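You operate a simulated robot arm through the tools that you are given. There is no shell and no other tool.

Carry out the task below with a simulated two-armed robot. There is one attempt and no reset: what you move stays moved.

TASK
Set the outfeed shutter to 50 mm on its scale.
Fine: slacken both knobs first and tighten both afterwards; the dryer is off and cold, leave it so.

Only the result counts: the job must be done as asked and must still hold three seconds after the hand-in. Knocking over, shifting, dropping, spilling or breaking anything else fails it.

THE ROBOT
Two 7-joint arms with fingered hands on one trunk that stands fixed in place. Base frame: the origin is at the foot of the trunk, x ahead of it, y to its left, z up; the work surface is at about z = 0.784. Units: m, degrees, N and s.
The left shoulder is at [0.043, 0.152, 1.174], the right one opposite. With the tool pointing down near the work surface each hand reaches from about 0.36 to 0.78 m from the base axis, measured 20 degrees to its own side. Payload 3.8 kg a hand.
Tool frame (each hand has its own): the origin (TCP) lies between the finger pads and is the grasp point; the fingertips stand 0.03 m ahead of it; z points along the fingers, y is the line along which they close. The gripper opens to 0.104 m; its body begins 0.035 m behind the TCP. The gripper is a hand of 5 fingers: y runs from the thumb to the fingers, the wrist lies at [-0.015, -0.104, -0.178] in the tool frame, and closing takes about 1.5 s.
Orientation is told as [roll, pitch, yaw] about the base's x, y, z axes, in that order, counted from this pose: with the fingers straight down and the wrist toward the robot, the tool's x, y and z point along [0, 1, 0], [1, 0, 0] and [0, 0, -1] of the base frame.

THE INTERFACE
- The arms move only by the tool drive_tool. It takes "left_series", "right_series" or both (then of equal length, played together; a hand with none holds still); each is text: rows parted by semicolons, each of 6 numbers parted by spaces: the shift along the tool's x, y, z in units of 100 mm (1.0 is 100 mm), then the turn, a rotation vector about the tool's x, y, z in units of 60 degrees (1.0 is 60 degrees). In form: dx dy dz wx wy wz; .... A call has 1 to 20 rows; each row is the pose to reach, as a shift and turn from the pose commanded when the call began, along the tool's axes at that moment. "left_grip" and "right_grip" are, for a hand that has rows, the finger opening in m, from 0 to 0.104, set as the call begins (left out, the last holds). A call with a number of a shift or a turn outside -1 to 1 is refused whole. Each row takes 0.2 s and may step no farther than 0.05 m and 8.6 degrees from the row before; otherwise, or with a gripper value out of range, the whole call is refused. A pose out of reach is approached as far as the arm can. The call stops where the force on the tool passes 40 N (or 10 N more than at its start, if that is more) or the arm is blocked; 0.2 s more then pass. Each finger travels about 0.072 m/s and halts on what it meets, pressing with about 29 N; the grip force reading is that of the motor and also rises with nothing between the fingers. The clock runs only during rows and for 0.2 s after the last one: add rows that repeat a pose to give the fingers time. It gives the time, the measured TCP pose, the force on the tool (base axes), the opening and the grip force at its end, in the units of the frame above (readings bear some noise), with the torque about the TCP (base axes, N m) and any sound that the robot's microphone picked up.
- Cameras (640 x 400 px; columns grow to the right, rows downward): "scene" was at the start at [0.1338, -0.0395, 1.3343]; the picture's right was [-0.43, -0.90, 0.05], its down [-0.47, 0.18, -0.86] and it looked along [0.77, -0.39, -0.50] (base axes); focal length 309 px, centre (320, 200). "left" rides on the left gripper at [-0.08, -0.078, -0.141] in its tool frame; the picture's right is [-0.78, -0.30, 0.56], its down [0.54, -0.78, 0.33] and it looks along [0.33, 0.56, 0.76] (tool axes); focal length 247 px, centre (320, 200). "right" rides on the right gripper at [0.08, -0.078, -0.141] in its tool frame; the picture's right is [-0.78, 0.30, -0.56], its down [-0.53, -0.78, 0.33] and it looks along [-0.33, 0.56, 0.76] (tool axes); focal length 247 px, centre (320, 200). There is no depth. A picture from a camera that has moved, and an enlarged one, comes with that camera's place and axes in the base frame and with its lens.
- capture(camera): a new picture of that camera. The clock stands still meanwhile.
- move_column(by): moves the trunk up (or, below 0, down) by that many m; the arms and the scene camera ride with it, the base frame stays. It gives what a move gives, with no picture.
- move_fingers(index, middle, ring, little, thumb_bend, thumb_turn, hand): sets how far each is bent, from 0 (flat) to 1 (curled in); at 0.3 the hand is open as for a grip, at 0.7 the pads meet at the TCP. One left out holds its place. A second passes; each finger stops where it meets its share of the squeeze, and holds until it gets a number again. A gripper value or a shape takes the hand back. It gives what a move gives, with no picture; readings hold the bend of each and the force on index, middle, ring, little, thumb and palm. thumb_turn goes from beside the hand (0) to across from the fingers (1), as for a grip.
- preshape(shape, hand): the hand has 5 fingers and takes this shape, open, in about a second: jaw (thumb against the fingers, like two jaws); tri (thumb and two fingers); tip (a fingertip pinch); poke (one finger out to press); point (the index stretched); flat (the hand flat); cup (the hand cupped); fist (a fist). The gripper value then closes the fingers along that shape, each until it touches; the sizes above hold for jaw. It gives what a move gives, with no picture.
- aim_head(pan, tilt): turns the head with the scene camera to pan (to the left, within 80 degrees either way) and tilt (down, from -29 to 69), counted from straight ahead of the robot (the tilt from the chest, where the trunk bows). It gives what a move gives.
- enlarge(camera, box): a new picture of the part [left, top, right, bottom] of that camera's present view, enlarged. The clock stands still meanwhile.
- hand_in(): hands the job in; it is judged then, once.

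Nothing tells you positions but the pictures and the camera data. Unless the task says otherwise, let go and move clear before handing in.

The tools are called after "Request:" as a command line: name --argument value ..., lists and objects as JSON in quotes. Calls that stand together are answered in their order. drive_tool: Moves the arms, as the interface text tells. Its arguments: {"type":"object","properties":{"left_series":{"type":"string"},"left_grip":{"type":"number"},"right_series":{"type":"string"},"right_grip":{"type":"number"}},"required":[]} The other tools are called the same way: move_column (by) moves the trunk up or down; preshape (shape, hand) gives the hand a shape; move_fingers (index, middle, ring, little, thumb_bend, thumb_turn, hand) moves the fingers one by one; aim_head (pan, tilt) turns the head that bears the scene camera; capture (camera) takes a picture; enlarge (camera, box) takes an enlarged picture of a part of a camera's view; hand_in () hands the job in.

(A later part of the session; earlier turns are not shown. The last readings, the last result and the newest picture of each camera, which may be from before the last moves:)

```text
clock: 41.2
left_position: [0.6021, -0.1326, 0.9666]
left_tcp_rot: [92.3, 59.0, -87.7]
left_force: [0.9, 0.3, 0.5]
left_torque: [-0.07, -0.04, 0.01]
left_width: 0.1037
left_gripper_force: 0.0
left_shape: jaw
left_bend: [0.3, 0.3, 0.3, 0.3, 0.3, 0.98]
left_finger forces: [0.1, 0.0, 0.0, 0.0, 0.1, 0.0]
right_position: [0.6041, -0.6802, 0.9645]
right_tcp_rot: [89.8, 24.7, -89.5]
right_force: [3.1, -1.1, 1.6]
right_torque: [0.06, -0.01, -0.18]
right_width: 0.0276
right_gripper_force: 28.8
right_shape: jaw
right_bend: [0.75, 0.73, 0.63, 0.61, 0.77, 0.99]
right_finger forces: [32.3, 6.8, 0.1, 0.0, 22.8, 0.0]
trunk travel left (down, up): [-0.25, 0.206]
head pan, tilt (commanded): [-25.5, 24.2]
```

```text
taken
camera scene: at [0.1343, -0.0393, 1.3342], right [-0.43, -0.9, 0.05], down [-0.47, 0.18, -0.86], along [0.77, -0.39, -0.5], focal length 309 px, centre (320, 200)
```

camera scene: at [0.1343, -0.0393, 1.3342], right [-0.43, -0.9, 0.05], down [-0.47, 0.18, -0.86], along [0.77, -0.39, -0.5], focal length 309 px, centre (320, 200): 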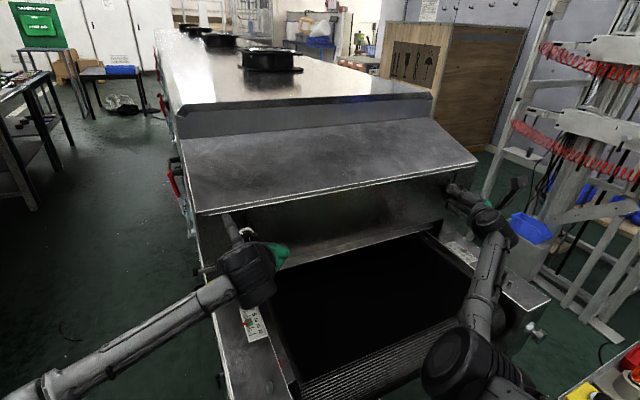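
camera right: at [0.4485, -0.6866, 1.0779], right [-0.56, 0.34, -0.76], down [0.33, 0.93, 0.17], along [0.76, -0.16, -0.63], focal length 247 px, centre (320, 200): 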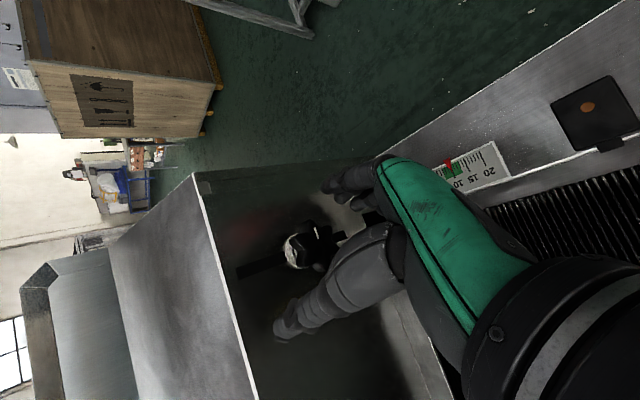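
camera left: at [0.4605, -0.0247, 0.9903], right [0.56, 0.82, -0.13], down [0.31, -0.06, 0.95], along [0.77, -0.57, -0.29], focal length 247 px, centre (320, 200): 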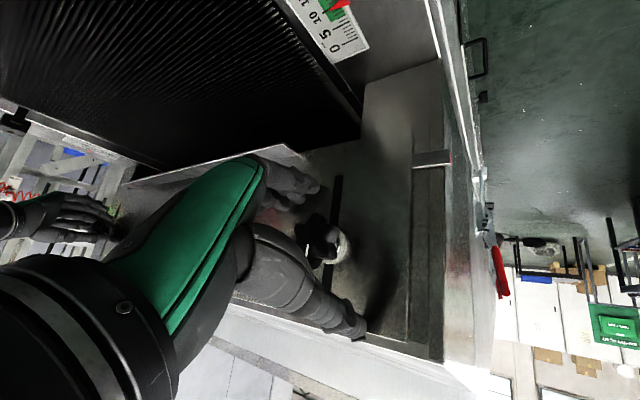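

Left hand at 11 o'clock is fine. I'll close it on the left knob, then open the right hand, roll it up to about 10:45 for its second bite.

Request:
drive_tool --left_series "0 0 0 0 0 0; 0 0 0 0 0 0; 0 0 0 0 0 0; 0 0 0 0 0 0; 0 0 0 0 0 0; 0 0 0 0 0 0; 0 0 0 0 0 0; 0 0 0 0 0 0" --left_grip 0

Request:
drive_tool --right_series "0 0 0 0 0 0; 0 0 0 0 0 0; 0 0 0 0 0 0; 0 0 0 0 0 0; 0 0 0 0 0 0; 0 0 0 0 0 0; 0 0 0 0 0 0; 0 0 0 0 0 0.13; 0 0 0 0 0 0.26; 0 0 0 0 0 0.39; 0 0 0 0 0 0.5; 0 0 0 0 0 0.5" --right_grip 0.104

Request:
enlarge --camera "right" --box '[200, 160, 440, 360]'

```text
clock: 43.0
left_position: [0.604, -0.1314, 0.9675]
left_tcp_rot: [92.6, 59.0, -87.5]
left_force: [15.6, 2.1, 9.0]
left_torque: [-0.01, -0.08, -0.02]
left_width: 0.0271
left_gripper_force: 28.7
left_shape: jaw
left_bend: [0.75, 0.6, 0.6, 0.57, 0.76, 1.0]
left_finger forces: [12.9, 7.1, 0.0, 0.0, 29.3, 0.0]
right_position: [0.6045, -0.6798, 0.9653]
right_tcp_rot: [89.8, 24.8, -89.5]
right_force: [-4.1, -1.3, 0.0]
right_torque: [0.07, 0.05, -0.27]
right_width: 0.0279
right_gripper_force: 29.3
right_shape: jaw
right_bend: [0.75, 0.73, 0.63, 0.61, 0.78, 1.0]
right_finger forces: [33.7, 7.2, 0.0, 0.0, 21.9, 0.1]
trunk travel left (down, up): [-0.25, 0.206]
head pan, tilt (commanded): [-25.5, 24.2]
```

```text
clock: 45.6
left_position: [0.604, -0.1315, 0.9669]
left_tcp_rot: [92.6, 58.9, -87.6]
left_force: [20.9, 2.7, 12.0]
left_torque: [-0.03, -0.16, -0.01]
left_width: 0.0262
left_gripper_force: 29.1
left_shape: jaw
left_bend: [0.74, 0.6, 0.6, 0.57, 0.75, 1.0]
left_finger forces: [13.7, 7.6, 0.0, 0.1, 30.9, 0.1]
right_position: [0.606, -0.6795, 0.9644]
right_tcp_rot: [89.7, 54.9, -89.6]
right_force: [-5.6, -1.0, -0.1]
right_torque: [-0.06, 0.32, -0.21]
right_width: 0.1038
right_gripper_force: 0.0
right_shape: jaw
right_bend: [0.3, 0.29, 0.3, 0.3, 0.3, 0.98]
right_finger forces: [0.1, 5.2, 0.1, 0.0, 0.0, 0.1]
trunk travel left (down, up): [-0.25, 0.206]
head pan, tilt (commanded): [-25.5, 24.2]
```

```text
2.00 times, centred on (320, 260) of right
camera zoom: at [0.4639, -0.7016, 1.0741], right [-0.56, 0.46, -0.69], down [0.32, 0.89, 0.32], along [0.76, -0.04, -0.65], focal length 494 px, centre (320, 80)
```

zoom: 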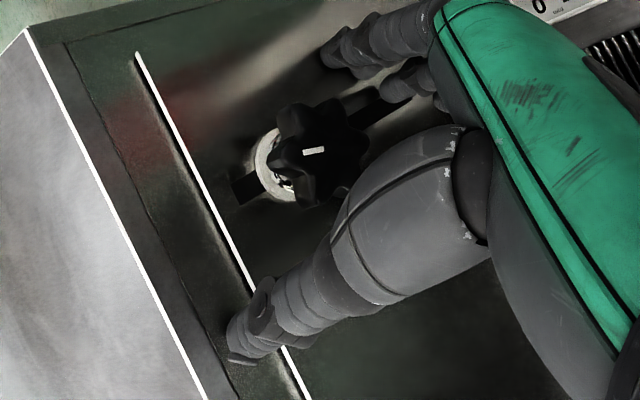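

Interesting: in the right camera the plate's top edge has appeared below the hood and the slot's top end is now near the knob, so the front plate itself is the shutter (knob studs fixed) and it has slid down. I'll look at the whole scene to see where it is now.

Request:
capture --camera "scene"

Request:
enlarge --camera "scene" --box '[180, 160, 500, 290]'

Request:
capture --camera "left"

```text
taken
camera scene: at [0.1353, -0.0385, 1.3342], right [-0.43, -0.9, 0.05], down [-0.47, 0.18, -0.86], along [0.77, -0.39, -0.5], focal length 309 px, centre (320, 200)
```

scene: 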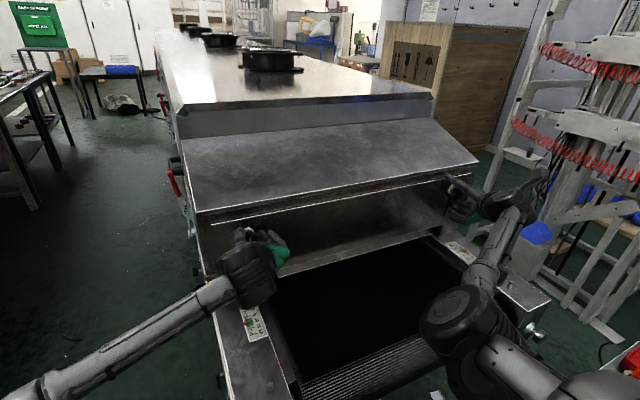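

```text
2.00 times, centred on (340, 225) of scene
camera zoom: at [0.1353, -0.0385, 1.3342], right [-0.43, -0.9, 0.05], down [-0.47, 0.18, -0.86], along [0.77, -0.39, -0.5], focal length 618 px, centre (280, 150)
```

zoom: 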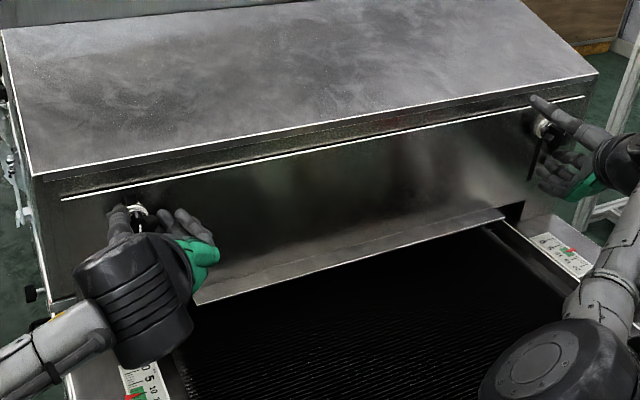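

```text
taken
camera left: at [0.4614, -0.0239, 0.9902], right [0.56, 0.82, -0.13], down [0.31, -0.06, 0.95], along [0.77, -0.57, -0.29], focal length 247 px, centre (320, 200)
```

left: 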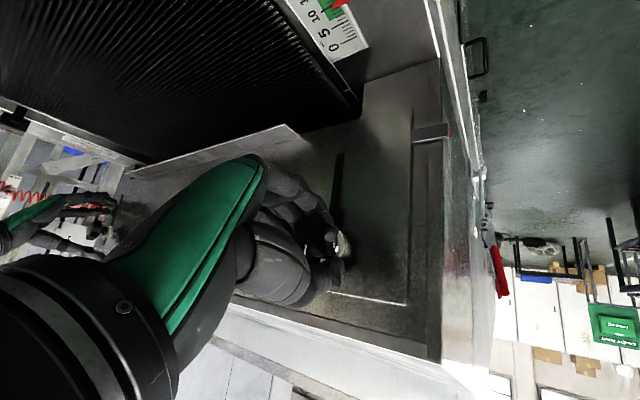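

The shutter is the whole front plate and it is slowly creeping down now that the knobs are slack. Pictures don't advance the clock, so I'll first read the present pointer position carefully.

Request:
enlarge --camera "left" --box '[390, 90, 490, 160]'

Request:
enlarge --camera "left" --box '[280, 60, 500, 310]'

Request:
enlarge --camera "scene" --box '[190, 190, 290, 290]'

Request:
enlarge --camera "right" --box '[260, 180, 420, 280]'

```text
5.71 times, centred on (440, 125) of left
camera zoom: at [0.4614, -0.0239, 0.9902], right [0.56, 0.82, -0.13], down [0.31, -0.06, 0.95], along [0.77, -0.57, -0.29], focal length 1411 px, centre (-366, 629)
```

zoom: 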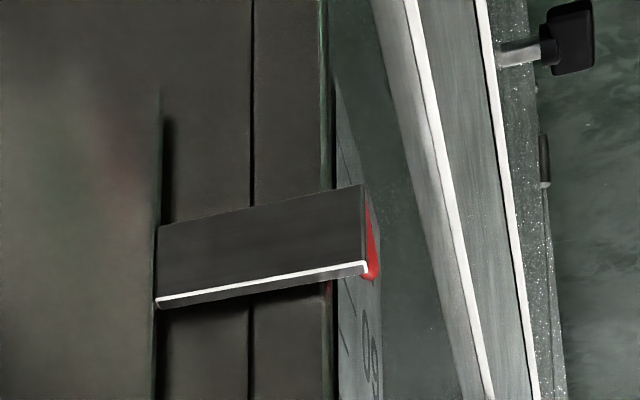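

```text
1.60 times, centred on (390, 185) of left
camera zoom: at [0.4614, -0.0239, 0.9902], right [0.56, 0.82, -0.13], down [0.31, -0.06, 0.95], along [0.77, -0.57, -0.29], focal length 395 px, centre (208, 224)
```

zoom: 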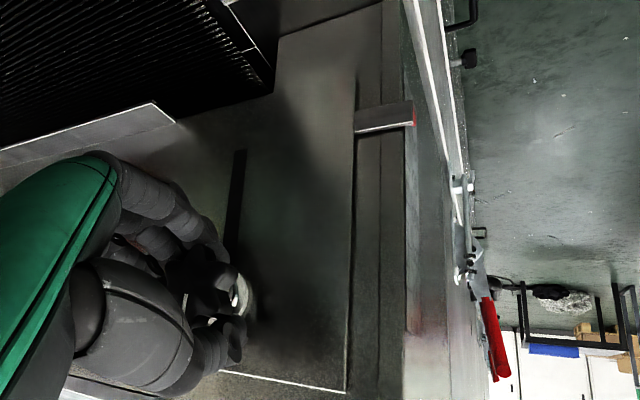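

```text
4.00 times, centred on (240, 240) of scene
camera zoom: at [0.1353, -0.0385, 1.3342], right [-0.43, -0.9, 0.05], down [-0.47, 0.18, -0.86], along [0.77, -0.39, -0.5], focal length 1236 px, centre (640, 40)
```

zoom: 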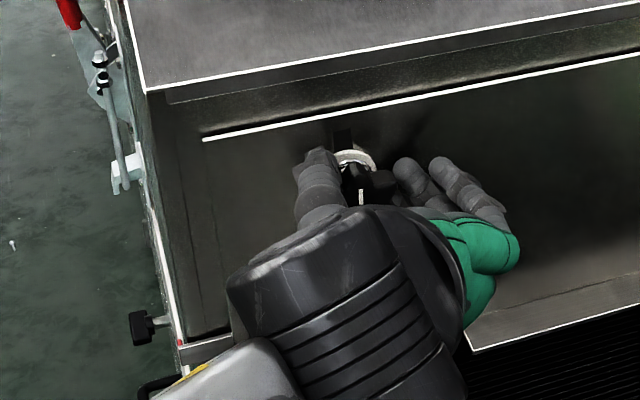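

```text
4.00 times, centred on (340, 230) of right
camera zoom: at [0.4639, -0.7016, 1.0741], right [-0.56, 0.46, -0.69], down [0.32, 0.89, 0.32], along [0.76, -0.04, -0.65], focal length 988 px, centre (240, 80)
```

zoom: 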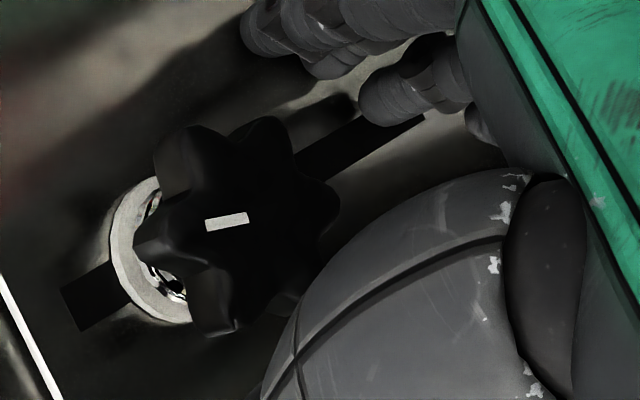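

By several views the bracket mid-height dropped from z≈0.906 to ≈0.876, so the shutter now stands at about 60 mm. I'll make a short clockwise turn on the left knob (starting to re-clamp) and check whether the plate is still moving.

Request:
drive_tool --left_series "0 0 0 0 0 0.13; 0 0 0 0 0 0.26"

Request:
enlarge --camera "left" --box '[370, 70, 500, 170]'

Request:
enlarge --camera "scene" --box '[190, 190, 290, 290]'

Request:
enlarge --camera "right" --box '[260, 180, 420, 280]'

```text
clock: 46.2
left_position: [0.604, -0.1319, 0.968]
left_tcp_rot: [95.3, 74.7, -84.8]
left_force: [18.8, 1.1, 14.6]
left_torque: [-0.08, -0.18, -0.04]
left_width: 0.0258
left_gripper_force: 28.6
left_shape: jaw
left_bend: [0.75, 0.61, 0.6, 0.57, 0.75, 1.0]
left_finger forces: [13.3, 7.1, 0.0, 0.0, 31.0, 0.1]
right_position: [0.6055, -0.6795, 0.964]
right_tcp_rot: [89.7, 54.8, -89.6]
right_force: [-3.7, -1.2, -1.2]
right_torque: [-0.02, 0.2, -0.12]
right_width: 0.1034
right_gripper_force: 0.0
right_shape: jaw
right_bend: [0.3, 0.29, 0.3, 0.3, 0.3, 0.98]
right_finger forces: [0.1, 3.3, 0.0, 0.0, 0.0, 0.0]
trunk travel left (down, up): [-0.25, 0.206]
head pan, tilt (commanded): [-25.5, 24.2]
```

```text
4.00 times, centred on (435, 120) of left
camera zoom: at [0.461, -0.036, 1.0189], right [0.55, 0.83, 0.09], down [0.31, -0.31, 0.9], along [0.77, -0.47, -0.43], focal length 988 px, centre (-140, 520)
```

zoom: 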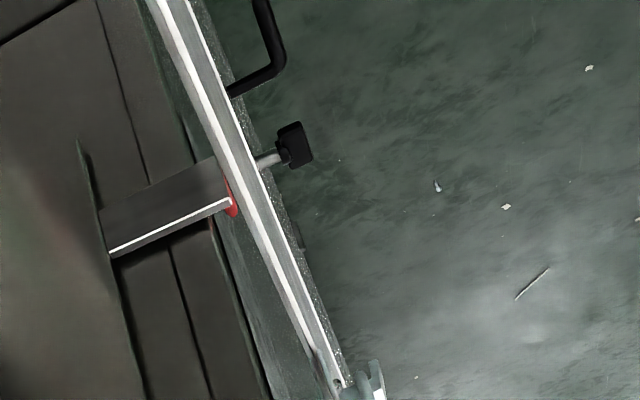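

```text
4.00 times, centred on (240, 240) of scene
camera zoom: at [0.135, -0.0392, 1.3343], right [-0.43, -0.9, 0.05], down [-0.47, 0.18, -0.86], along [0.77, -0.39, -0.5], focal length 1236 px, centre (640, 40)
```

zoom: 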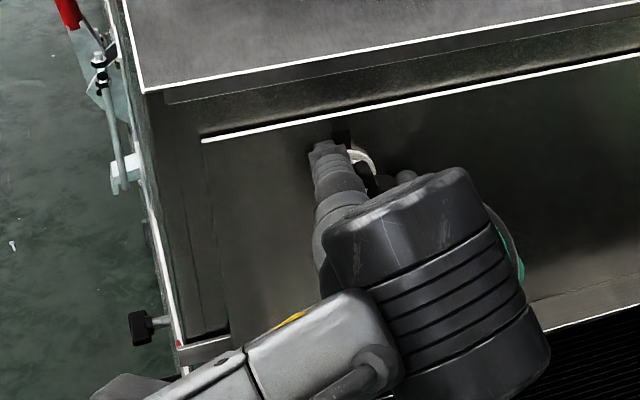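

```text
4.00 times, centred on (340, 230) of right
camera zoom: at [0.4635, -0.7022, 1.0738], right [-0.56, 0.46, -0.69], down [0.32, 0.89, 0.32], along [0.76, -0.04, -0.65], focal length 988 px, centre (240, 80)
```

zoom: 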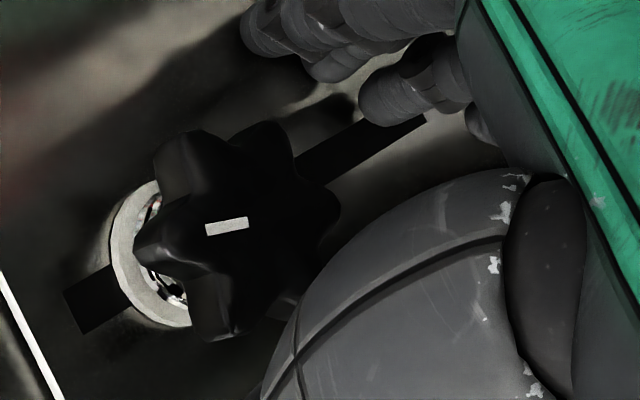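

The plate is standing still now (top edge and slot end unchanged), at roughly 60 mm. The right middle finger is lightly pressing on the plate, and probably dragged it down when that hand rolled. I'll back the right hand off 12 mm in x and see whether the plate stays put.

Request:
drive_tool --right_series "0 0 -0.06 0 0 0; 0 0 -0.12 0 0 0"

Request:
enlarge --camera "scene" --box '[190, 190, 290, 290]'

Request:
enlarge --camera "left" --box '[370, 70, 500, 170]'

Request:
enlarge --camera "right" --box '[200, 160, 440, 360]'

```text
clock: 46.8
left_position: [0.6034, -0.1328, 0.9677]
left_tcp_rot: [95.1, 74.5, -85.0]
left_force: [17.8, -1.0, 15.0]
left_torque: [-0.05, -0.21, -0.02]
left_width: 0.0257
left_gripper_force: 29.3
left_shape: jaw
left_bend: [0.75, 0.61, 0.6, 0.57, 0.75, 1.0]
left_finger forces: [13.0, 7.2, 0.0, 0.0, 30.6, 0.1]
right_position: [0.5933, -0.6801, 0.9653]
right_tcp_rot: [89.7, 54.7, -89.6]
right_force: [0.2, -0.3, -0.4]
right_torque: [-0.02, 0.03, -0.03]
right_width: 0.1035
right_gripper_force: 0.2
right_shape: jaw
right_bend: [0.3, 0.3, 0.3, 0.3, 0.3, 0.98]
right_finger forces: [0.1, 0.1, 0.1, 0.0, 0.0, 0.1]
trunk travel left (down, up): [-0.25, 0.206]
head pan, tilt (commanded): [-25.5, 24.2]
```

```text
4.00 times, centred on (240, 240) of scene
camera zoom: at [0.1352, -0.039, 1.3342], right [-0.43, -0.9, 0.05], down [-0.47, 0.18, -0.86], along [0.77, -0.39, -0.5], focal length 1236 px, centre (640, 40)
```

zoom: 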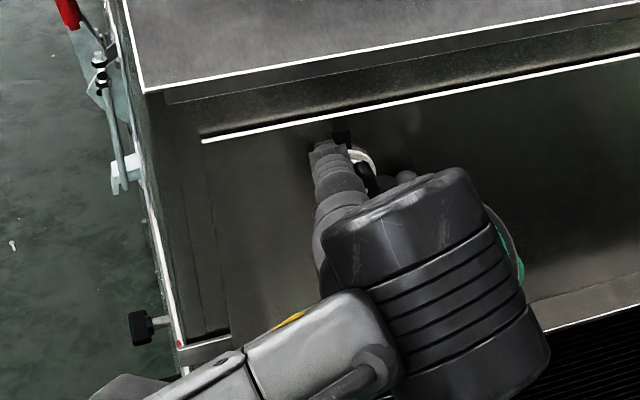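

```text
4.00 times, centred on (435, 120) of left
camera zoom: at [0.4611, -0.0357, 1.0187], right [0.55, 0.83, 0.09], down [0.31, -0.31, 0.9], along [0.77, -0.47, -0.43], focal length 988 px, centre (-140, 520)
```

zoom: 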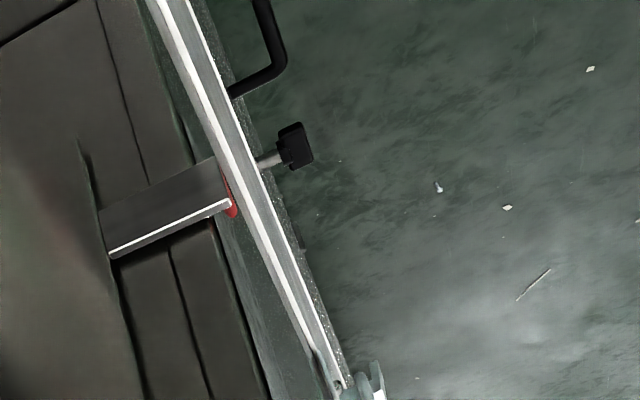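

```text
2.00 times, centred on (320, 260) of right
camera zoom: at [0.4513, -0.7026, 1.075], right [-0.56, 0.46, -0.69], down [0.32, 0.89, 0.32], along [0.76, -0.04, -0.65], focal length 494 px, centre (320, 80)
```

zoom: 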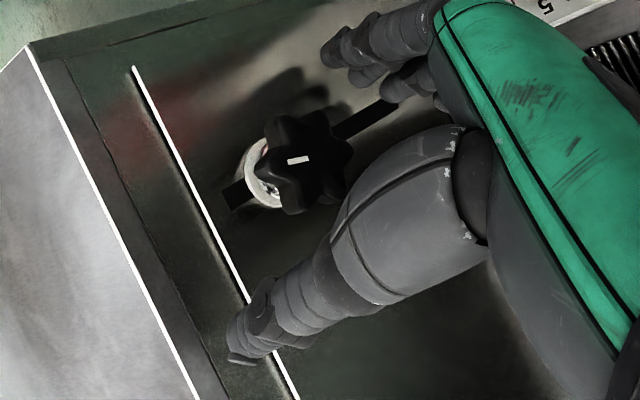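

The plate stays put by friction, so I can let go and work in small steps. I'll open the left hand and back both hands away from the knobs (−x), keeping clear of the plate.

Request:
drive_tool --left_series "0 0 0 0 0 0; 0 0 -0.01 0 0 0; 0 0 -0.03 0 0 0; 0 0 -0.05 0 0 0; 0 0 -0.08 0 0 0; 0 0 -0.1 0 0 0; 0 0 -0.3 0 0 0; 0 0 -0.6 0 0 0; 0 0 -1 0 0 0" --left_grip 0.104 --right_series "0 0 -0.1 0 0 0; 0 0 -0.2 0 0 0; 0 0 -0.3 0 0 0; 0 0 -0.5 0 0 0; 0 0 -0.7 0 0 0; 0 0 -0.9 0 0 0; 0 0 -1 0 0 0; 0 0 -1 0 0 0; 0 0 -1 0 0 0"

Request:
capture --camera "scene"

Request:
capture --camera "left"

```text
clock: 48.8
left_position: [0.4997, -0.1344, 0.9651]
left_tcp_rot: [94.9, 74.5, -85.0]
left_force: [0.0, -0.6, -0.8]
left_torque: [0.01, 0.0, -0.04]
left_width: 0.1035
left_gripper_force: 0.0
left_shape: jaw
left_bend: [0.3, 0.3, 0.3, 0.3, 0.3, 0.98]
left_finger forces: [0.1, 0.0, 0.1, 0.0, 0.0, 0.1]
right_position: [0.4922, -0.6829, 0.9652]
right_tcp_rot: [89.9, 54.6, -89.5]
right_force: [-0.3, -0.4, -0.1]
right_torque: [-0.01, -0.01, -0.01]
right_width: 0.1037
right_gripper_force: 0.0
right_shape: jaw
right_bend: [0.3, 0.3, 0.3, 0.3, 0.3, 0.98]
right_finger forces: [0.1, 0.0, 0.0, 0.0, 0.0, 0.0]
trunk travel left (down, up): [-0.25, 0.206]
head pan, tilt (commanded): [-25.5, 24.2]
```

```text
taken
camera scene: at [0.1331, -0.0394, 1.3344], right [-0.43, -0.9, 0.05], down [-0.47, 0.18, -0.87], along [0.77, -0.39, -0.5], focal length 309 px, centre (320, 200)
```

scene: 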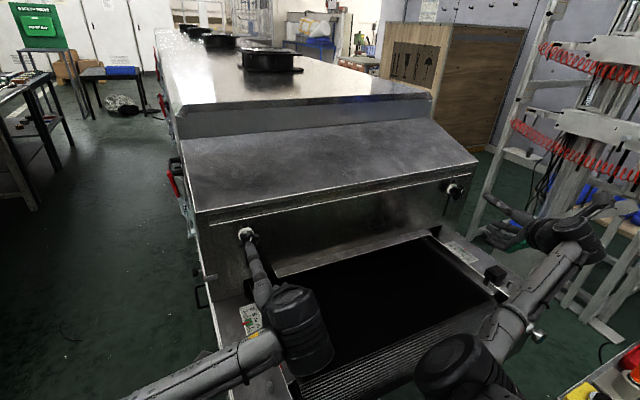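

```text
taken
camera left: at [0.358, -0.0371, 1.0161], right [0.55, 0.83, 0.09], down [0.31, -0.31, 0.9], along [0.77, -0.47, -0.43], focal length 247 px, centre (320, 200)
```

left: 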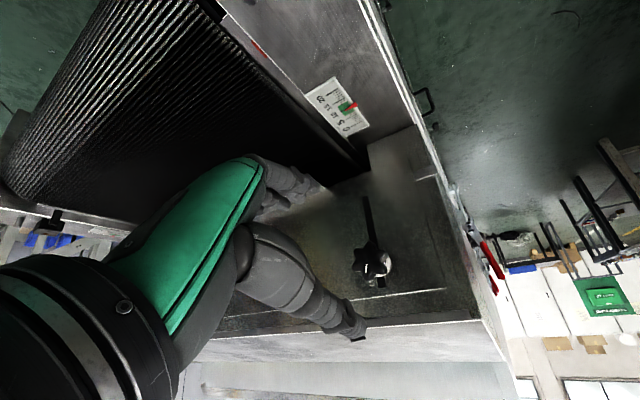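

Request:
enlarge --camera "scene" --box '[190, 190, 290, 290]'

Request:
enlarge --camera "scene" --box '[400, 150, 500, 250]'

Request:
enlarge --camera "left" --box '[330, 130, 490, 300]'

```text
4.00 times, centred on (240, 240) of scene
camera zoom: at [0.1331, -0.0394, 1.3344], right [-0.43, -0.9, 0.05], down [-0.47, 0.18, -0.87], along [0.77, -0.39, -0.5], focal length 1236 px, centre (640, 40)
```

zoom: 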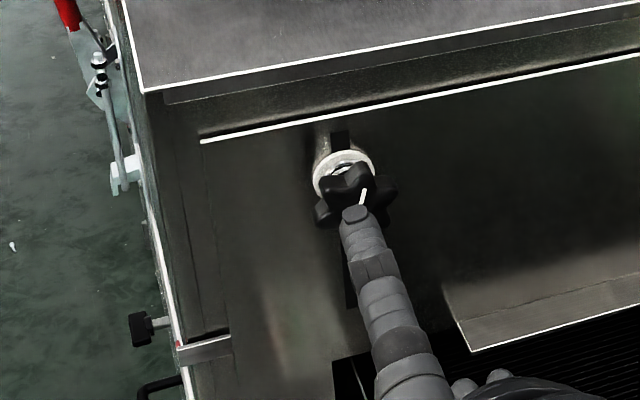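

```text
4.00 times, centred on (450, 200) of scene
camera zoom: at [0.1331, -0.0394, 1.3344], right [-0.43, -0.9, 0.05], down [-0.47, 0.18, -0.87], along [0.77, -0.39, -0.5], focal length 1236 px, centre (-200, 200)
```

zoom: 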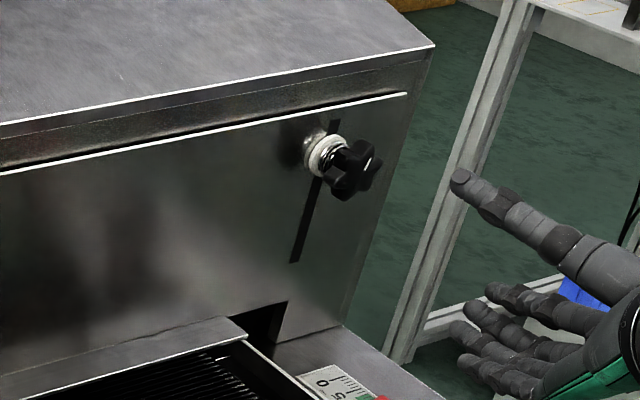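

```text
2.35 times, centred on (410, 215) of left
camera zoom: at [0.358, -0.0371, 1.0161], right [0.55, 0.83, 0.09], down [0.31, -0.31, 0.9], along [0.77, -0.47, -0.43], focal length 581 px, centre (108, 165)
```

zoom: 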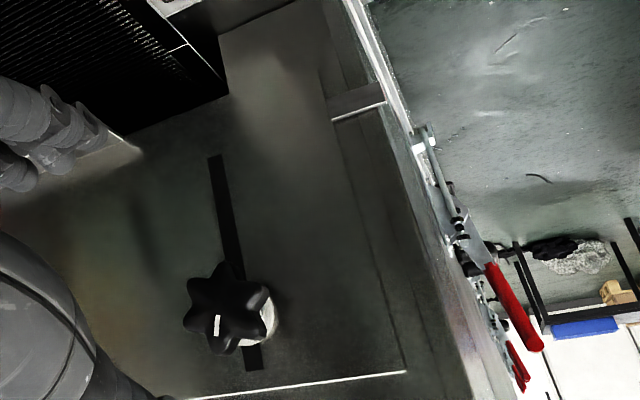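

The plate holds its place. Now I move the left hand to the reading pose (camera facing knob and scale), and bring the right hand toward the middle of the shutter's lip, wrist on top, so I can press the lip down in small steps.

Request:
drive_tool --left_series "-0.12 -0.03 -0.06 0 0 -0.125; -0.24 -0.07 -0.12 0 0 -0.25; -0.36 -0.1 -0.17 0 0 -0.375; -0.48 -0.13 -0.23 0 0 -0.5; -0.6 -0.17 -0.29 0 0 -0.625; -0.72 -0.2 -0.35 0 0 -0.75; -0.84 -0.24 -0.4 0 0 -0.875; -0.96 -0.27 -0.46 0 0 -1" --right_series "-0.09 -0.09 0 0 0 0.07; -0.18 -0.18 0 0 0 0.15; -0.26 -0.28 0 0 0 0.22; -0.35 -0.37 0 0 0 0.3; -0.44 -0.46 0 0 0 0.37; -0.53 -0.55 0 0 0 0.44; -0.61 -0.65 0 0 0 0.52; -0.7 -0.74 0 0 0 0.59"

Request:
drive_tool --left_series "-0.05 -0.16 0 0 0 -0.06; -0.1 -0.35 0 0 0 -0.12; -0.15 -0.5 0 0 0 -0.18; -0.18 -0.7 0 0 0 -0.24" --right_series "-0.25 0 0 0 0 0; -0.5 0 0 0 0 0; -0.75 0 0 0 0 0; -1 0 0 0 0 0"

Request:
capture --camera "left"

Request:
capture --camera "scene"

```text
clock: 50.6
left_position: [0.4552, -0.0317, 0.9643]
left_tcp_rot: [91.3, 14.6, -89.4]
left_force: [-1.0, -0.1, -0.6]
left_torque: [0.01, -0.02, -0.03]
left_width: 0.1036
left_gripper_force: 0.0
left_shape: jaw
left_bend: [0.3, 0.3, 0.3, 0.3, 0.3, 0.98]
left_finger forces: [0.1, 0.0, 0.1, 0.0, 0.0, 0.1]
right_position: [0.491, -0.5815, 0.9847]
right_tcp_rot: [-62.4, 89.8, 118.1]
right_force: [-0.4, 0.1, 0.5]
right_torque: [0.01, -0.01, -0.02]
right_width: 0.1035
right_gripper_force: 0.1
right_shape: jaw
right_bend: [0.3, 0.3, 0.3, 0.3, 0.3, 0.98]
right_finger forces: [0.1, 0.1, 0.0, 0.1, 0.0, 0.1]
trunk travel left (down, up): [-0.25, 0.206]
head pan, tilt (commanded): [-25.5, 24.2]
```

```text
clock: 51.6
left_position: [0.4547, 0.0411, 0.966]
left_tcp_rot: [91.3, 0.0, -89.9]
left_force: [-0.8, 0.3, 0.8]
left_torque: [0.03, -0.01, -0.03]
left_width: 0.1037
left_gripper_force: 0.1
left_shape: jaw
left_bend: [0.3, 0.3, 0.3, 0.3, 0.3, 0.98]
left_finger forces: [0.0, 0.1, 0.0, 0.0, 0.1, 0.0]
right_position: [0.4886, -0.4796, 0.9869]
right_tcp_rot: [-3.7, 89.9, 176.9]
right_force: [0.5, 0.2, -0.8]
right_torque: [0.0, -0.02, -0.04]
right_width: 0.1036
right_gripper_force: 0.0
right_shape: jaw
right_bend: [0.3, 0.3, 0.3, 0.3, 0.3, 0.98]
right_finger forces: [0.1, 0.1, 0.0, 0.0, 0.0, 0.0]
trunk travel left (down, up): [-0.25, 0.206]
head pan, tilt (commanded): [-25.5, 24.2]
```

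```text
taken
camera left: at [0.315, 0.1175, 0.8833], right [0.57, 0.3, -0.76], down [0.32, 0.78, 0.54], along [0.76, -0.55, 0.35], focal length 247 px, centre (320, 200)
```

left: 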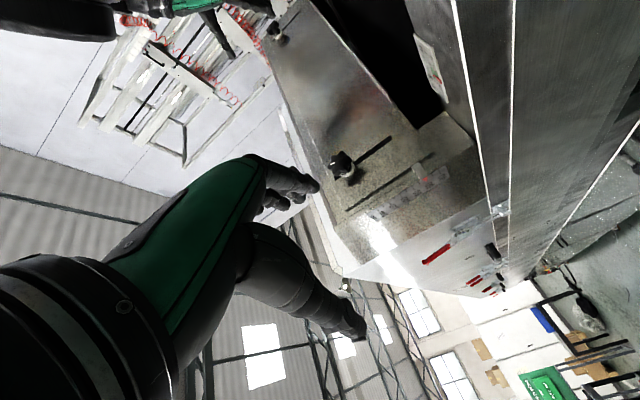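

```text
taken
camera scene: at [0.1331, -0.0375, 1.3345], right [-0.43, -0.9, 0.05], down [-0.47, 0.18, -0.87], along [0.77, -0.39, -0.5], focal length 309 px, centre (320, 200)
```

scene: 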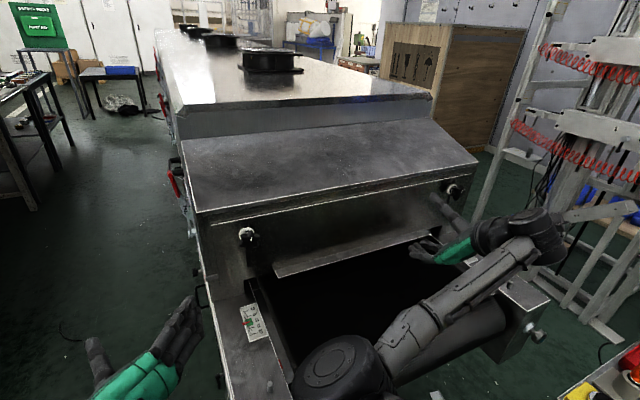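

Request:
enlarge --camera "left" --box '[340, 130, 468, 240]'

Request:
enlarge --camera "left" --box '[396, 150, 460, 200]'

Request:
enlarge --camera "scene" --box '[190, 180, 470, 300]'

```text
3.64 times, centred on (404, 185) of left
camera zoom: at [0.315, 0.1175, 0.8833], right [0.57, 0.3, -0.76], down [0.32, 0.78, 0.54], along [0.76, -0.55, 0.35], focal length 898 px, centre (14, 254)
```

zoom: 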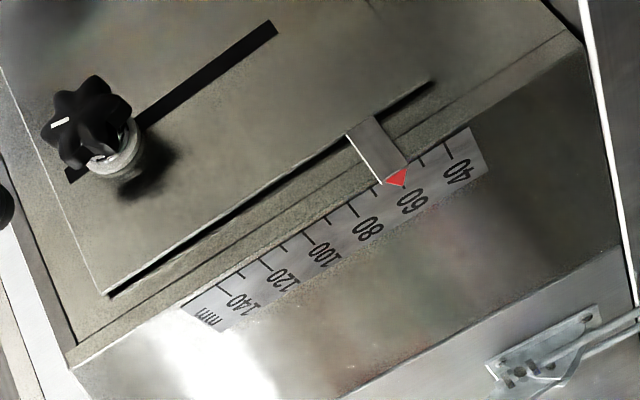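

```text
8.00 times, centred on (428, 175) of left
camera zoom: at [0.315, 0.1175, 0.8833], right [0.57, 0.3, -0.76], down [0.32, 0.78, 0.54], along [0.76, -0.55, 0.35], focal length 1976 px, centre (-544, 400)
```

zoom: 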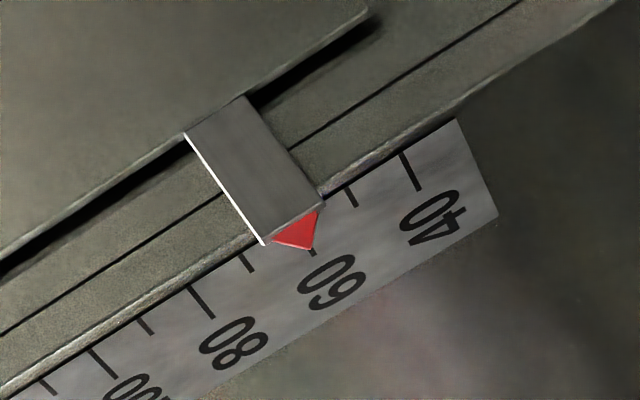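

```text
2.29 times, centred on (330, 240) of scene
camera zoom: at [0.1331, -0.0375, 1.3345], right [-0.43, -0.9, 0.05], down [-0.47, 0.18, -0.87], along [0.77, -0.39, -0.5], focal length 706 px, centre (297, 109)
```

zoom: 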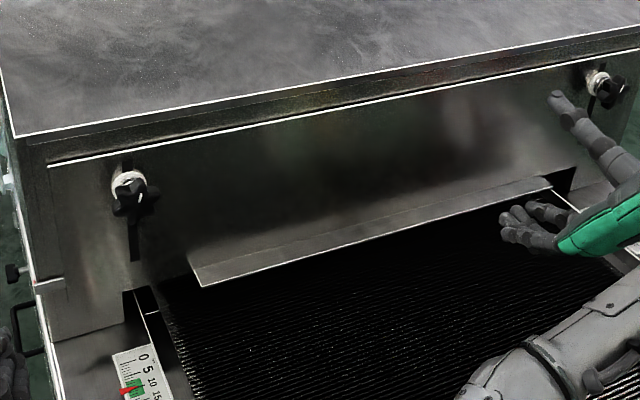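

From this view the pointer tip sits on the 60 tick, so 10 mm remain. I'll narrow the right hand's opening, centre it at y≈-0.42 above the lip, and bring it forward until the fingertips are over the lip.

Request:
drive_tool --right_series "-0.15 0.06 0 0 0 0; -0.3 0.12 0 0 0 0; -0.45 0.18 0 0 0 0; -0.6 0.25 0 0 0 0" --right_grip 0.07

Request:
drive_tool --right_series "0 0 0.25 0 0 0; 0 0 0.5 0 0 0; 0 0 0.75 0 0 0; 0 0 0.9 0 0 0; 0 0 0.98 0 0 0"

Request:
capture --camera "right"

Request:
enlarge --camera "scene" --box '[260, 160, 500, 300]'

Request:
enlarge --camera "left" --box '[240, 0, 400, 100]'

```text
clock: 52.6
left_position: [0.4542, 0.0398, 0.9646]
left_tcp_rot: [91.3, 0.1, -89.8]
left_force: [-0.4, 0.2, 0.1]
left_torque: [-0.02, 0.01, -0.02]
left_width: 0.1037
left_gripper_force: 0.0
left_shape: jaw
left_bend: [0.3, 0.3, 0.3, 0.3, 0.3, 0.98]
left_finger forces: [0.0, 0.0, 0.0, 0.0, 0.1, 0.0]
right_position: [0.4902, -0.4233, 0.9623]
right_tcp_rot: [144.6, 89.9, -35.1]
right_force: [-0.1, 0.0, -0.6]
right_torque: [-0.01, -0.01, 0.01]
right_width: 0.0701
right_gripper_force: 0.0
right_shape: jaw
right_bend: [0.28, 0.38, 0.35, 0.35, 0.6, 0.99]
right_finger forces: [0.0, 0.0, 0.0, 0.0, 0.0, 0.0]
trunk travel left (down, up): [-0.25, 0.206]
head pan, tilt (commanded): [-25.5, 24.2]
```

```text
clock: 53.8
left_position: [0.455, 0.0384, 0.9646]
left_tcp_rot: [91.2, 0.2, -89.9]
left_force: [-1.2, 0.2, -0.1]
left_torque: [0.0, 0.01, -0.03]
left_width: 0.1036
left_gripper_force: 0.1
left_shape: jaw
left_bend: [0.3, 0.3, 0.3, 0.3, 0.3, 0.98]
left_finger forces: [0.1, 0.0, 0.0, 0.1, 0.0, 0.0]
right_position: [0.5881, -0.4222, 0.9596]
right_tcp_rot: [-36.3, 89.8, 144.4]
right_force: [0.0, 1.1, 0.5]
right_torque: [0.02, 0.02, 0.0]
right_width: 0.0701
right_gripper_force: 0.1
right_shape: jaw
right_bend: [0.28, 0.38, 0.35, 0.35, 0.6, 0.99]
right_finger forces: [0.1, 0.0, 0.0, 0.0, 0.1, 0.0]
trunk travel left (down, up): [-0.25, 0.206]
head pan, tilt (commanded): [-25.5, 24.2]
```

```text
taken
camera right: at [0.4467, -0.5034, 1.0369], right [-0.56, 0.77, -0.29], down [0.33, 0.54, 0.78], along [0.76, 0.34, -0.56], focal length 247 px, centre (320, 200)
```

right: 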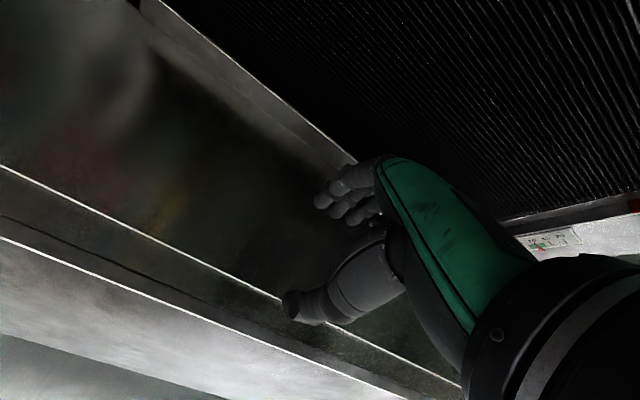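

```text
2.67 times, centred on (380, 230) of scene
camera zoom: at [0.1339, -0.0393, 1.3343], right [-0.43, -0.9, 0.05], down [-0.47, 0.18, -0.86], along [0.77, -0.39, -0.5], focal length 824 px, centre (160, 120)
```

zoom: 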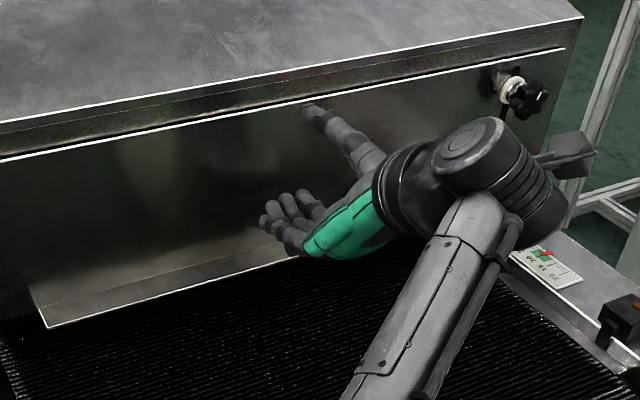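

```text
4.00 times, centred on (320, 50) of left
camera zoom: at [0.3155, 0.1162, 0.8831], right [0.57, 0.3, -0.76], down [0.32, 0.78, 0.54], along [0.76, -0.55, 0.35], focal length 988 px, centre (320, 800)
```

zoom: 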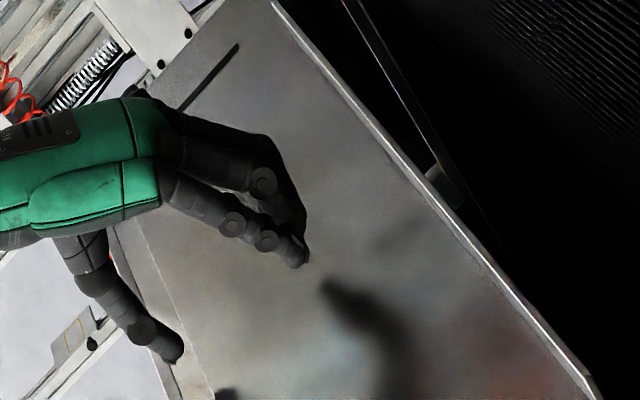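

The fingertips are just in front of the plate and ~50 mm above the lip. I'll move 8 mm further in and lower by 30 mm, watching for contact.

Request:
drive_tool --right_series "0 0 0.04 0 0 0; 0 0 0.08 0 0 0; 0 0.1 0.08 0 0 0; 0 0.2 0.08 0 0 0; 0 0.3 0.08 0 0 0"

Request:
enlarge --camera "left" --box '[240, 0, 400, 100]'

Request:
enlarge --camera "left" --box '[396, 150, 460, 200]'

```text
clock: 55.0
left_position: [0.4552, 0.0389, 0.9644]
left_tcp_rot: [91.2, 0.3, -89.8]
left_force: [-0.4, 0.7, 0.2]
left_torque: [0.0, -0.02, -0.01]
left_width: 0.1035
left_gripper_force: 0.2
left_shape: jaw
left_bend: [0.3, 0.3, 0.3, 0.3, 0.3, 0.98]
left_finger forces: [0.0, 0.0, 0.1, 0.1, 0.0, 0.0]
right_position: [0.5957, -0.4197, 0.9305]
right_tcp_rot: [-42.0, 89.8, 138.5]
right_force: [0.1, 0.3, -0.4]
right_torque: [0.01, 0.04, 0.0]
right_width: 0.0699
right_gripper_force: 0.0
right_shape: jaw
right_bend: [0.28, 0.38, 0.35, 0.35, 0.6, 0.99]
right_finger forces: [0.0, 0.0, 0.0, 0.0, 0.0, 0.1]
trunk travel left (down, up): [-0.25, 0.206]
head pan, tilt (commanded): [-25.5, 24.2]
```

```text
4.00 times, centred on (320, 50) of left
camera zoom: at [0.3154, 0.1162, 0.8831], right [0.57, 0.3, -0.76], down [0.32, 0.78, 0.54], along [0.76, -0.55, 0.35], focal length 988 px, centre (320, 800)
```

zoom: 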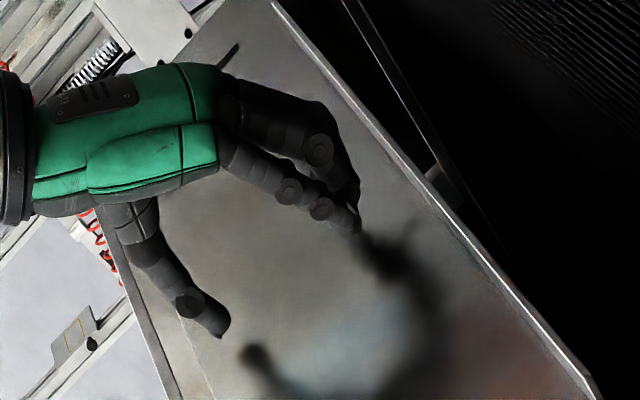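

```text
8.00 times, centred on (428, 175) of left
camera zoom: at [0.3154, 0.1162, 0.8831], right [0.57, 0.3, -0.76], down [0.32, 0.78, 0.54], along [0.76, -0.55, 0.35], focal length 1976 px, centre (-544, 400)
```

zoom: 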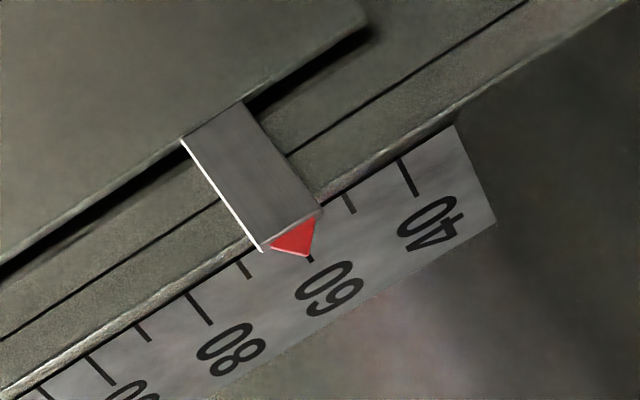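

No contact yet (fingers ~35 mm above the lip). I'll lower further in small rows.

Request:
drive_tool --right_series "0 0.07 0 0 0 0; 0 0.14 0 0 0 0; 0 0.2 0 0 0 0"

Request:
enlarge --camera "left" --box '[240, 0, 400, 100]'

Request:
enlarge --camera "scene" --box '[280, 180, 440, 280]'

```text
clock: 55.8
left_position: [0.4536, 0.0396, 0.9657]
left_tcp_rot: [91.3, 0.4, -89.8]
left_force: [-0.3, 0.1, 0.3]
left_torque: [0.01, 0.0, 0.0]
left_width: 0.1036
left_gripper_force: 0.1
left_shape: jaw
left_bend: [0.3, 0.3, 0.3, 0.3, 0.3, 0.98]
left_finger forces: [0.0, 0.0, 0.0, 0.0, 0.1, 0.0]
right_position: [0.5962, -0.4221, 0.91]
right_tcp_rot: [-44.1, 89.9, 136.4]
right_force: [0.3, -0.3, 0.5]
right_torque: [-0.03, 0.03, 0.01]
right_width: 0.0703
right_gripper_force: 0.0
right_shape: jaw
right_bend: [0.28, 0.38, 0.35, 0.35, 0.6, 0.99]
right_finger forces: [0.1, 0.0, 0.0, 0.1, 0.1, 0.1]
trunk travel left (down, up): [-0.25, 0.206]
head pan, tilt (commanded): [-25.5, 24.2]
```

```text
4.00 times, centred on (320, 50) of left
camera zoom: at [0.3154, 0.1162, 0.8831], right [0.57, 0.3, -0.76], down [0.32, 0.78, 0.54], along [0.76, -0.55, 0.35], focal length 988 px, centre (320, 800)
```

zoom: 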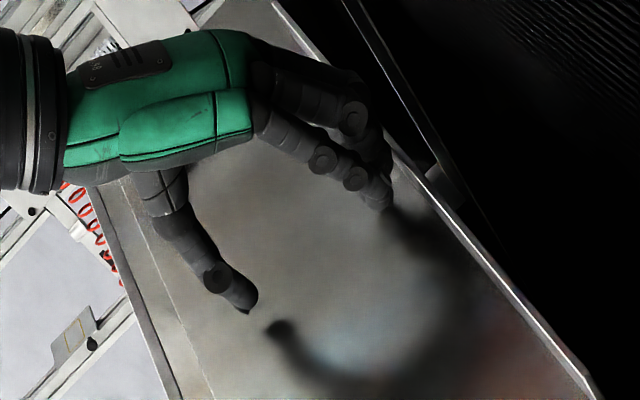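

```text
4.00 times, centred on (360, 230) of scene
camera zoom: at [0.1338, -0.0393, 1.3343], right [-0.43, -0.9, 0.05], down [-0.47, 0.18, -0.86], along [0.77, -0.39, -0.5], focal length 1236 px, centre (160, 80)
```

zoom: 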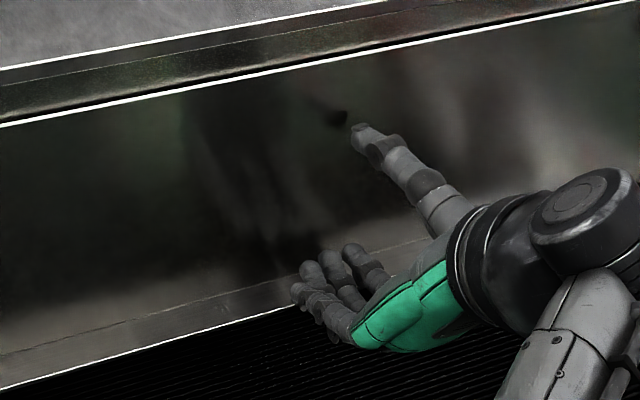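

Request:
drive_tool --right_series "0 0.04 0 0 0 0; 0 0.08 0 0 0 0; 0 0.12 0 0 0 0"

Request:
enlarge --camera "left" --box '[260, 0, 420, 100]'

Request:
enlarge --camera "scene" --box '[280, 180, 440, 280]'

```text
clock: 56.6
left_position: [0.4548, 0.0394, 0.9649]
left_tcp_rot: [91.3, 0.3, -89.8]
left_force: [0.8, -0.5, 0.4]
left_torque: [-0.01, -0.01, 0.0]
left_width: 0.1037
left_gripper_force: 0.0
left_shape: jaw
left_bend: [0.3, 0.3, 0.3, 0.3, 0.3, 0.98]
left_finger forces: [0.1, 0.1, 0.0, 0.0, 0.1, 0.1]
right_position: [0.5965, -0.42, 0.8985]
right_tcp_rot: [-52.5, 89.9, 128.1]
right_force: [-0.9, -0.5, 1.9]
right_torque: [0.01, 0.02, 0.01]
right_width: 0.0691
right_gripper_force: 0.2
right_shape: jaw
right_bend: [0.28, 0.4, 0.35, 0.35, 0.6, 0.99]
right_finger forces: [0.0, 2.0, 0.0, 0.0, 0.0, 0.0]
trunk travel left (down, up): [-0.25, 0.206]
head pan, tilt (commanded): [-25.5, 24.2]
```

```text
4.00 times, centred on (340, 50) of left
camera zoom: at [0.3151, 0.1163, 0.8832], right [0.57, 0.3, -0.76], down [0.32, 0.78, 0.54], along [0.76, -0.55, 0.35], focal length 988 px, centre (240, 800)
```

zoom: 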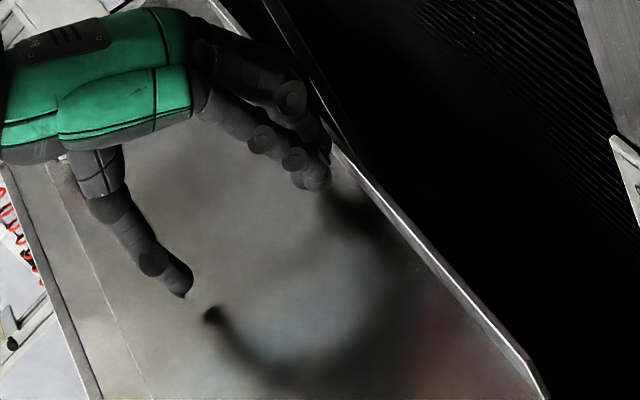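

```text
4.00 times, centred on (360, 230) of scene
camera zoom: at [0.1334, -0.0391, 1.3344], right [-0.43, -0.9, 0.05], down [-0.47, 0.18, -0.87], along [0.77, -0.39, -0.5], focal length 1236 px, centre (160, 80)
```

zoom: 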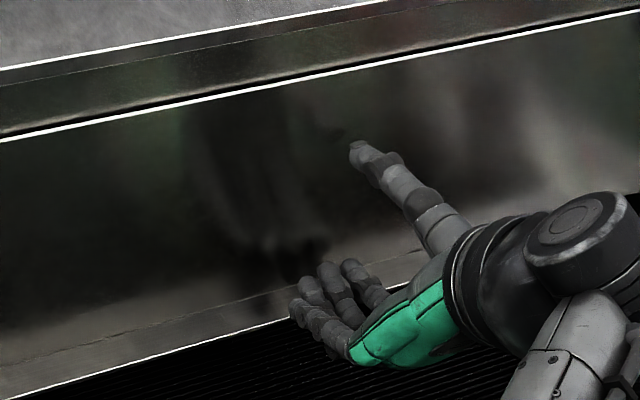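

The fingers touched and the plate already moved easily (only ~2 N). I'll read the scale now.

Request:
enlarge --camera "left" --box '[396, 150, 460, 200]'

Request:
enlarge --camera "left" --box '[340, 130, 468, 240]'

```text
8.00 times, centred on (428, 175) of left
camera zoom: at [0.3151, 0.1163, 0.8832], right [0.57, 0.3, -0.76], down [0.32, 0.78, 0.54], along [0.76, -0.55, 0.35], focal length 1976 px, centre (-544, 400)
```

zoom: 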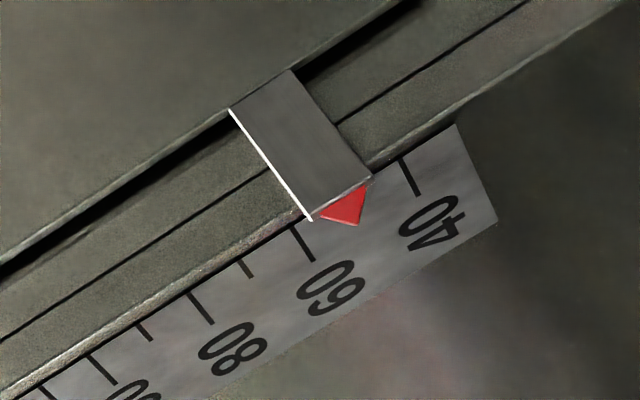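

```text
3.64 times, centred on (404, 185) of left
camera zoom: at [0.3151, 0.1163, 0.8832], right [0.57, 0.3, -0.76], down [0.32, 0.78, 0.54], along [0.76, -0.55, 0.35], focal length 898 px, centre (14, 254)
```

zoom: 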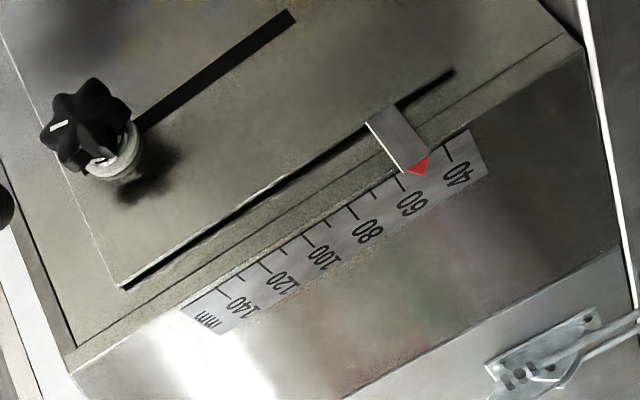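

The pointer now reads ≈51 mm and moves with very little force. I'll press down another 1.2 mm and read again.

Request:
drive_tool --right_series "0 0.006 0 0 0 0; 0 0.012 0 0 0 0"

Request:
enlarge --camera "left" --box '[396, 150, 460, 200]'

```text
clock: 57.2
left_position: [0.4536, 0.0391, 0.965]
left_tcp_rot: [91.4, 0.2, -89.8]
left_force: [0.1, 0.2, 0.6]
left_torque: [0.02, -0.01, -0.02]
left_width: 0.1036
left_gripper_force: 0.1
left_shape: jaw
left_bend: [0.3, 0.3, 0.3, 0.3, 0.3, 0.98]
left_finger forces: [0.0, 0.0, 0.1, 0.1, 0.0, 0.0]
right_position: [0.5949, -0.4196, 0.897]
right_tcp_rot: [-45.4, 89.9, 135.2]
right_force: [-0.7, -0.3, 1.6]
right_torque: [0.01, 0.0, 0.0]
right_width: 0.0694
right_gripper_force: 0.0
right_shape: jaw
right_bend: [0.28, 0.39, 0.35, 0.35, 0.6, 0.99]
right_finger forces: [0.1, 1.6, 0.1, 0.0, 0.1, 0.0]
trunk travel left (down, up): [-0.25, 0.206]
head pan, tilt (commanded): [-25.5, 24.2]
```

```text
8.00 times, centred on (428, 175) of left
camera zoom: at [0.3152, 0.1163, 0.8832], right [0.57, 0.3, -0.76], down [0.32, 0.78, 0.54], along [0.76, -0.55, 0.35], focal length 1976 px, centre (-544, 400)
```

zoom: 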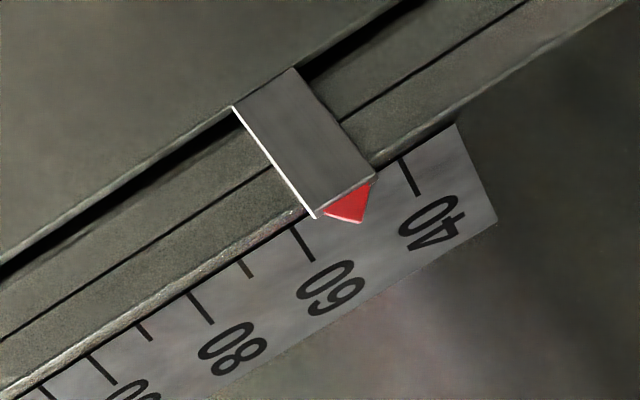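

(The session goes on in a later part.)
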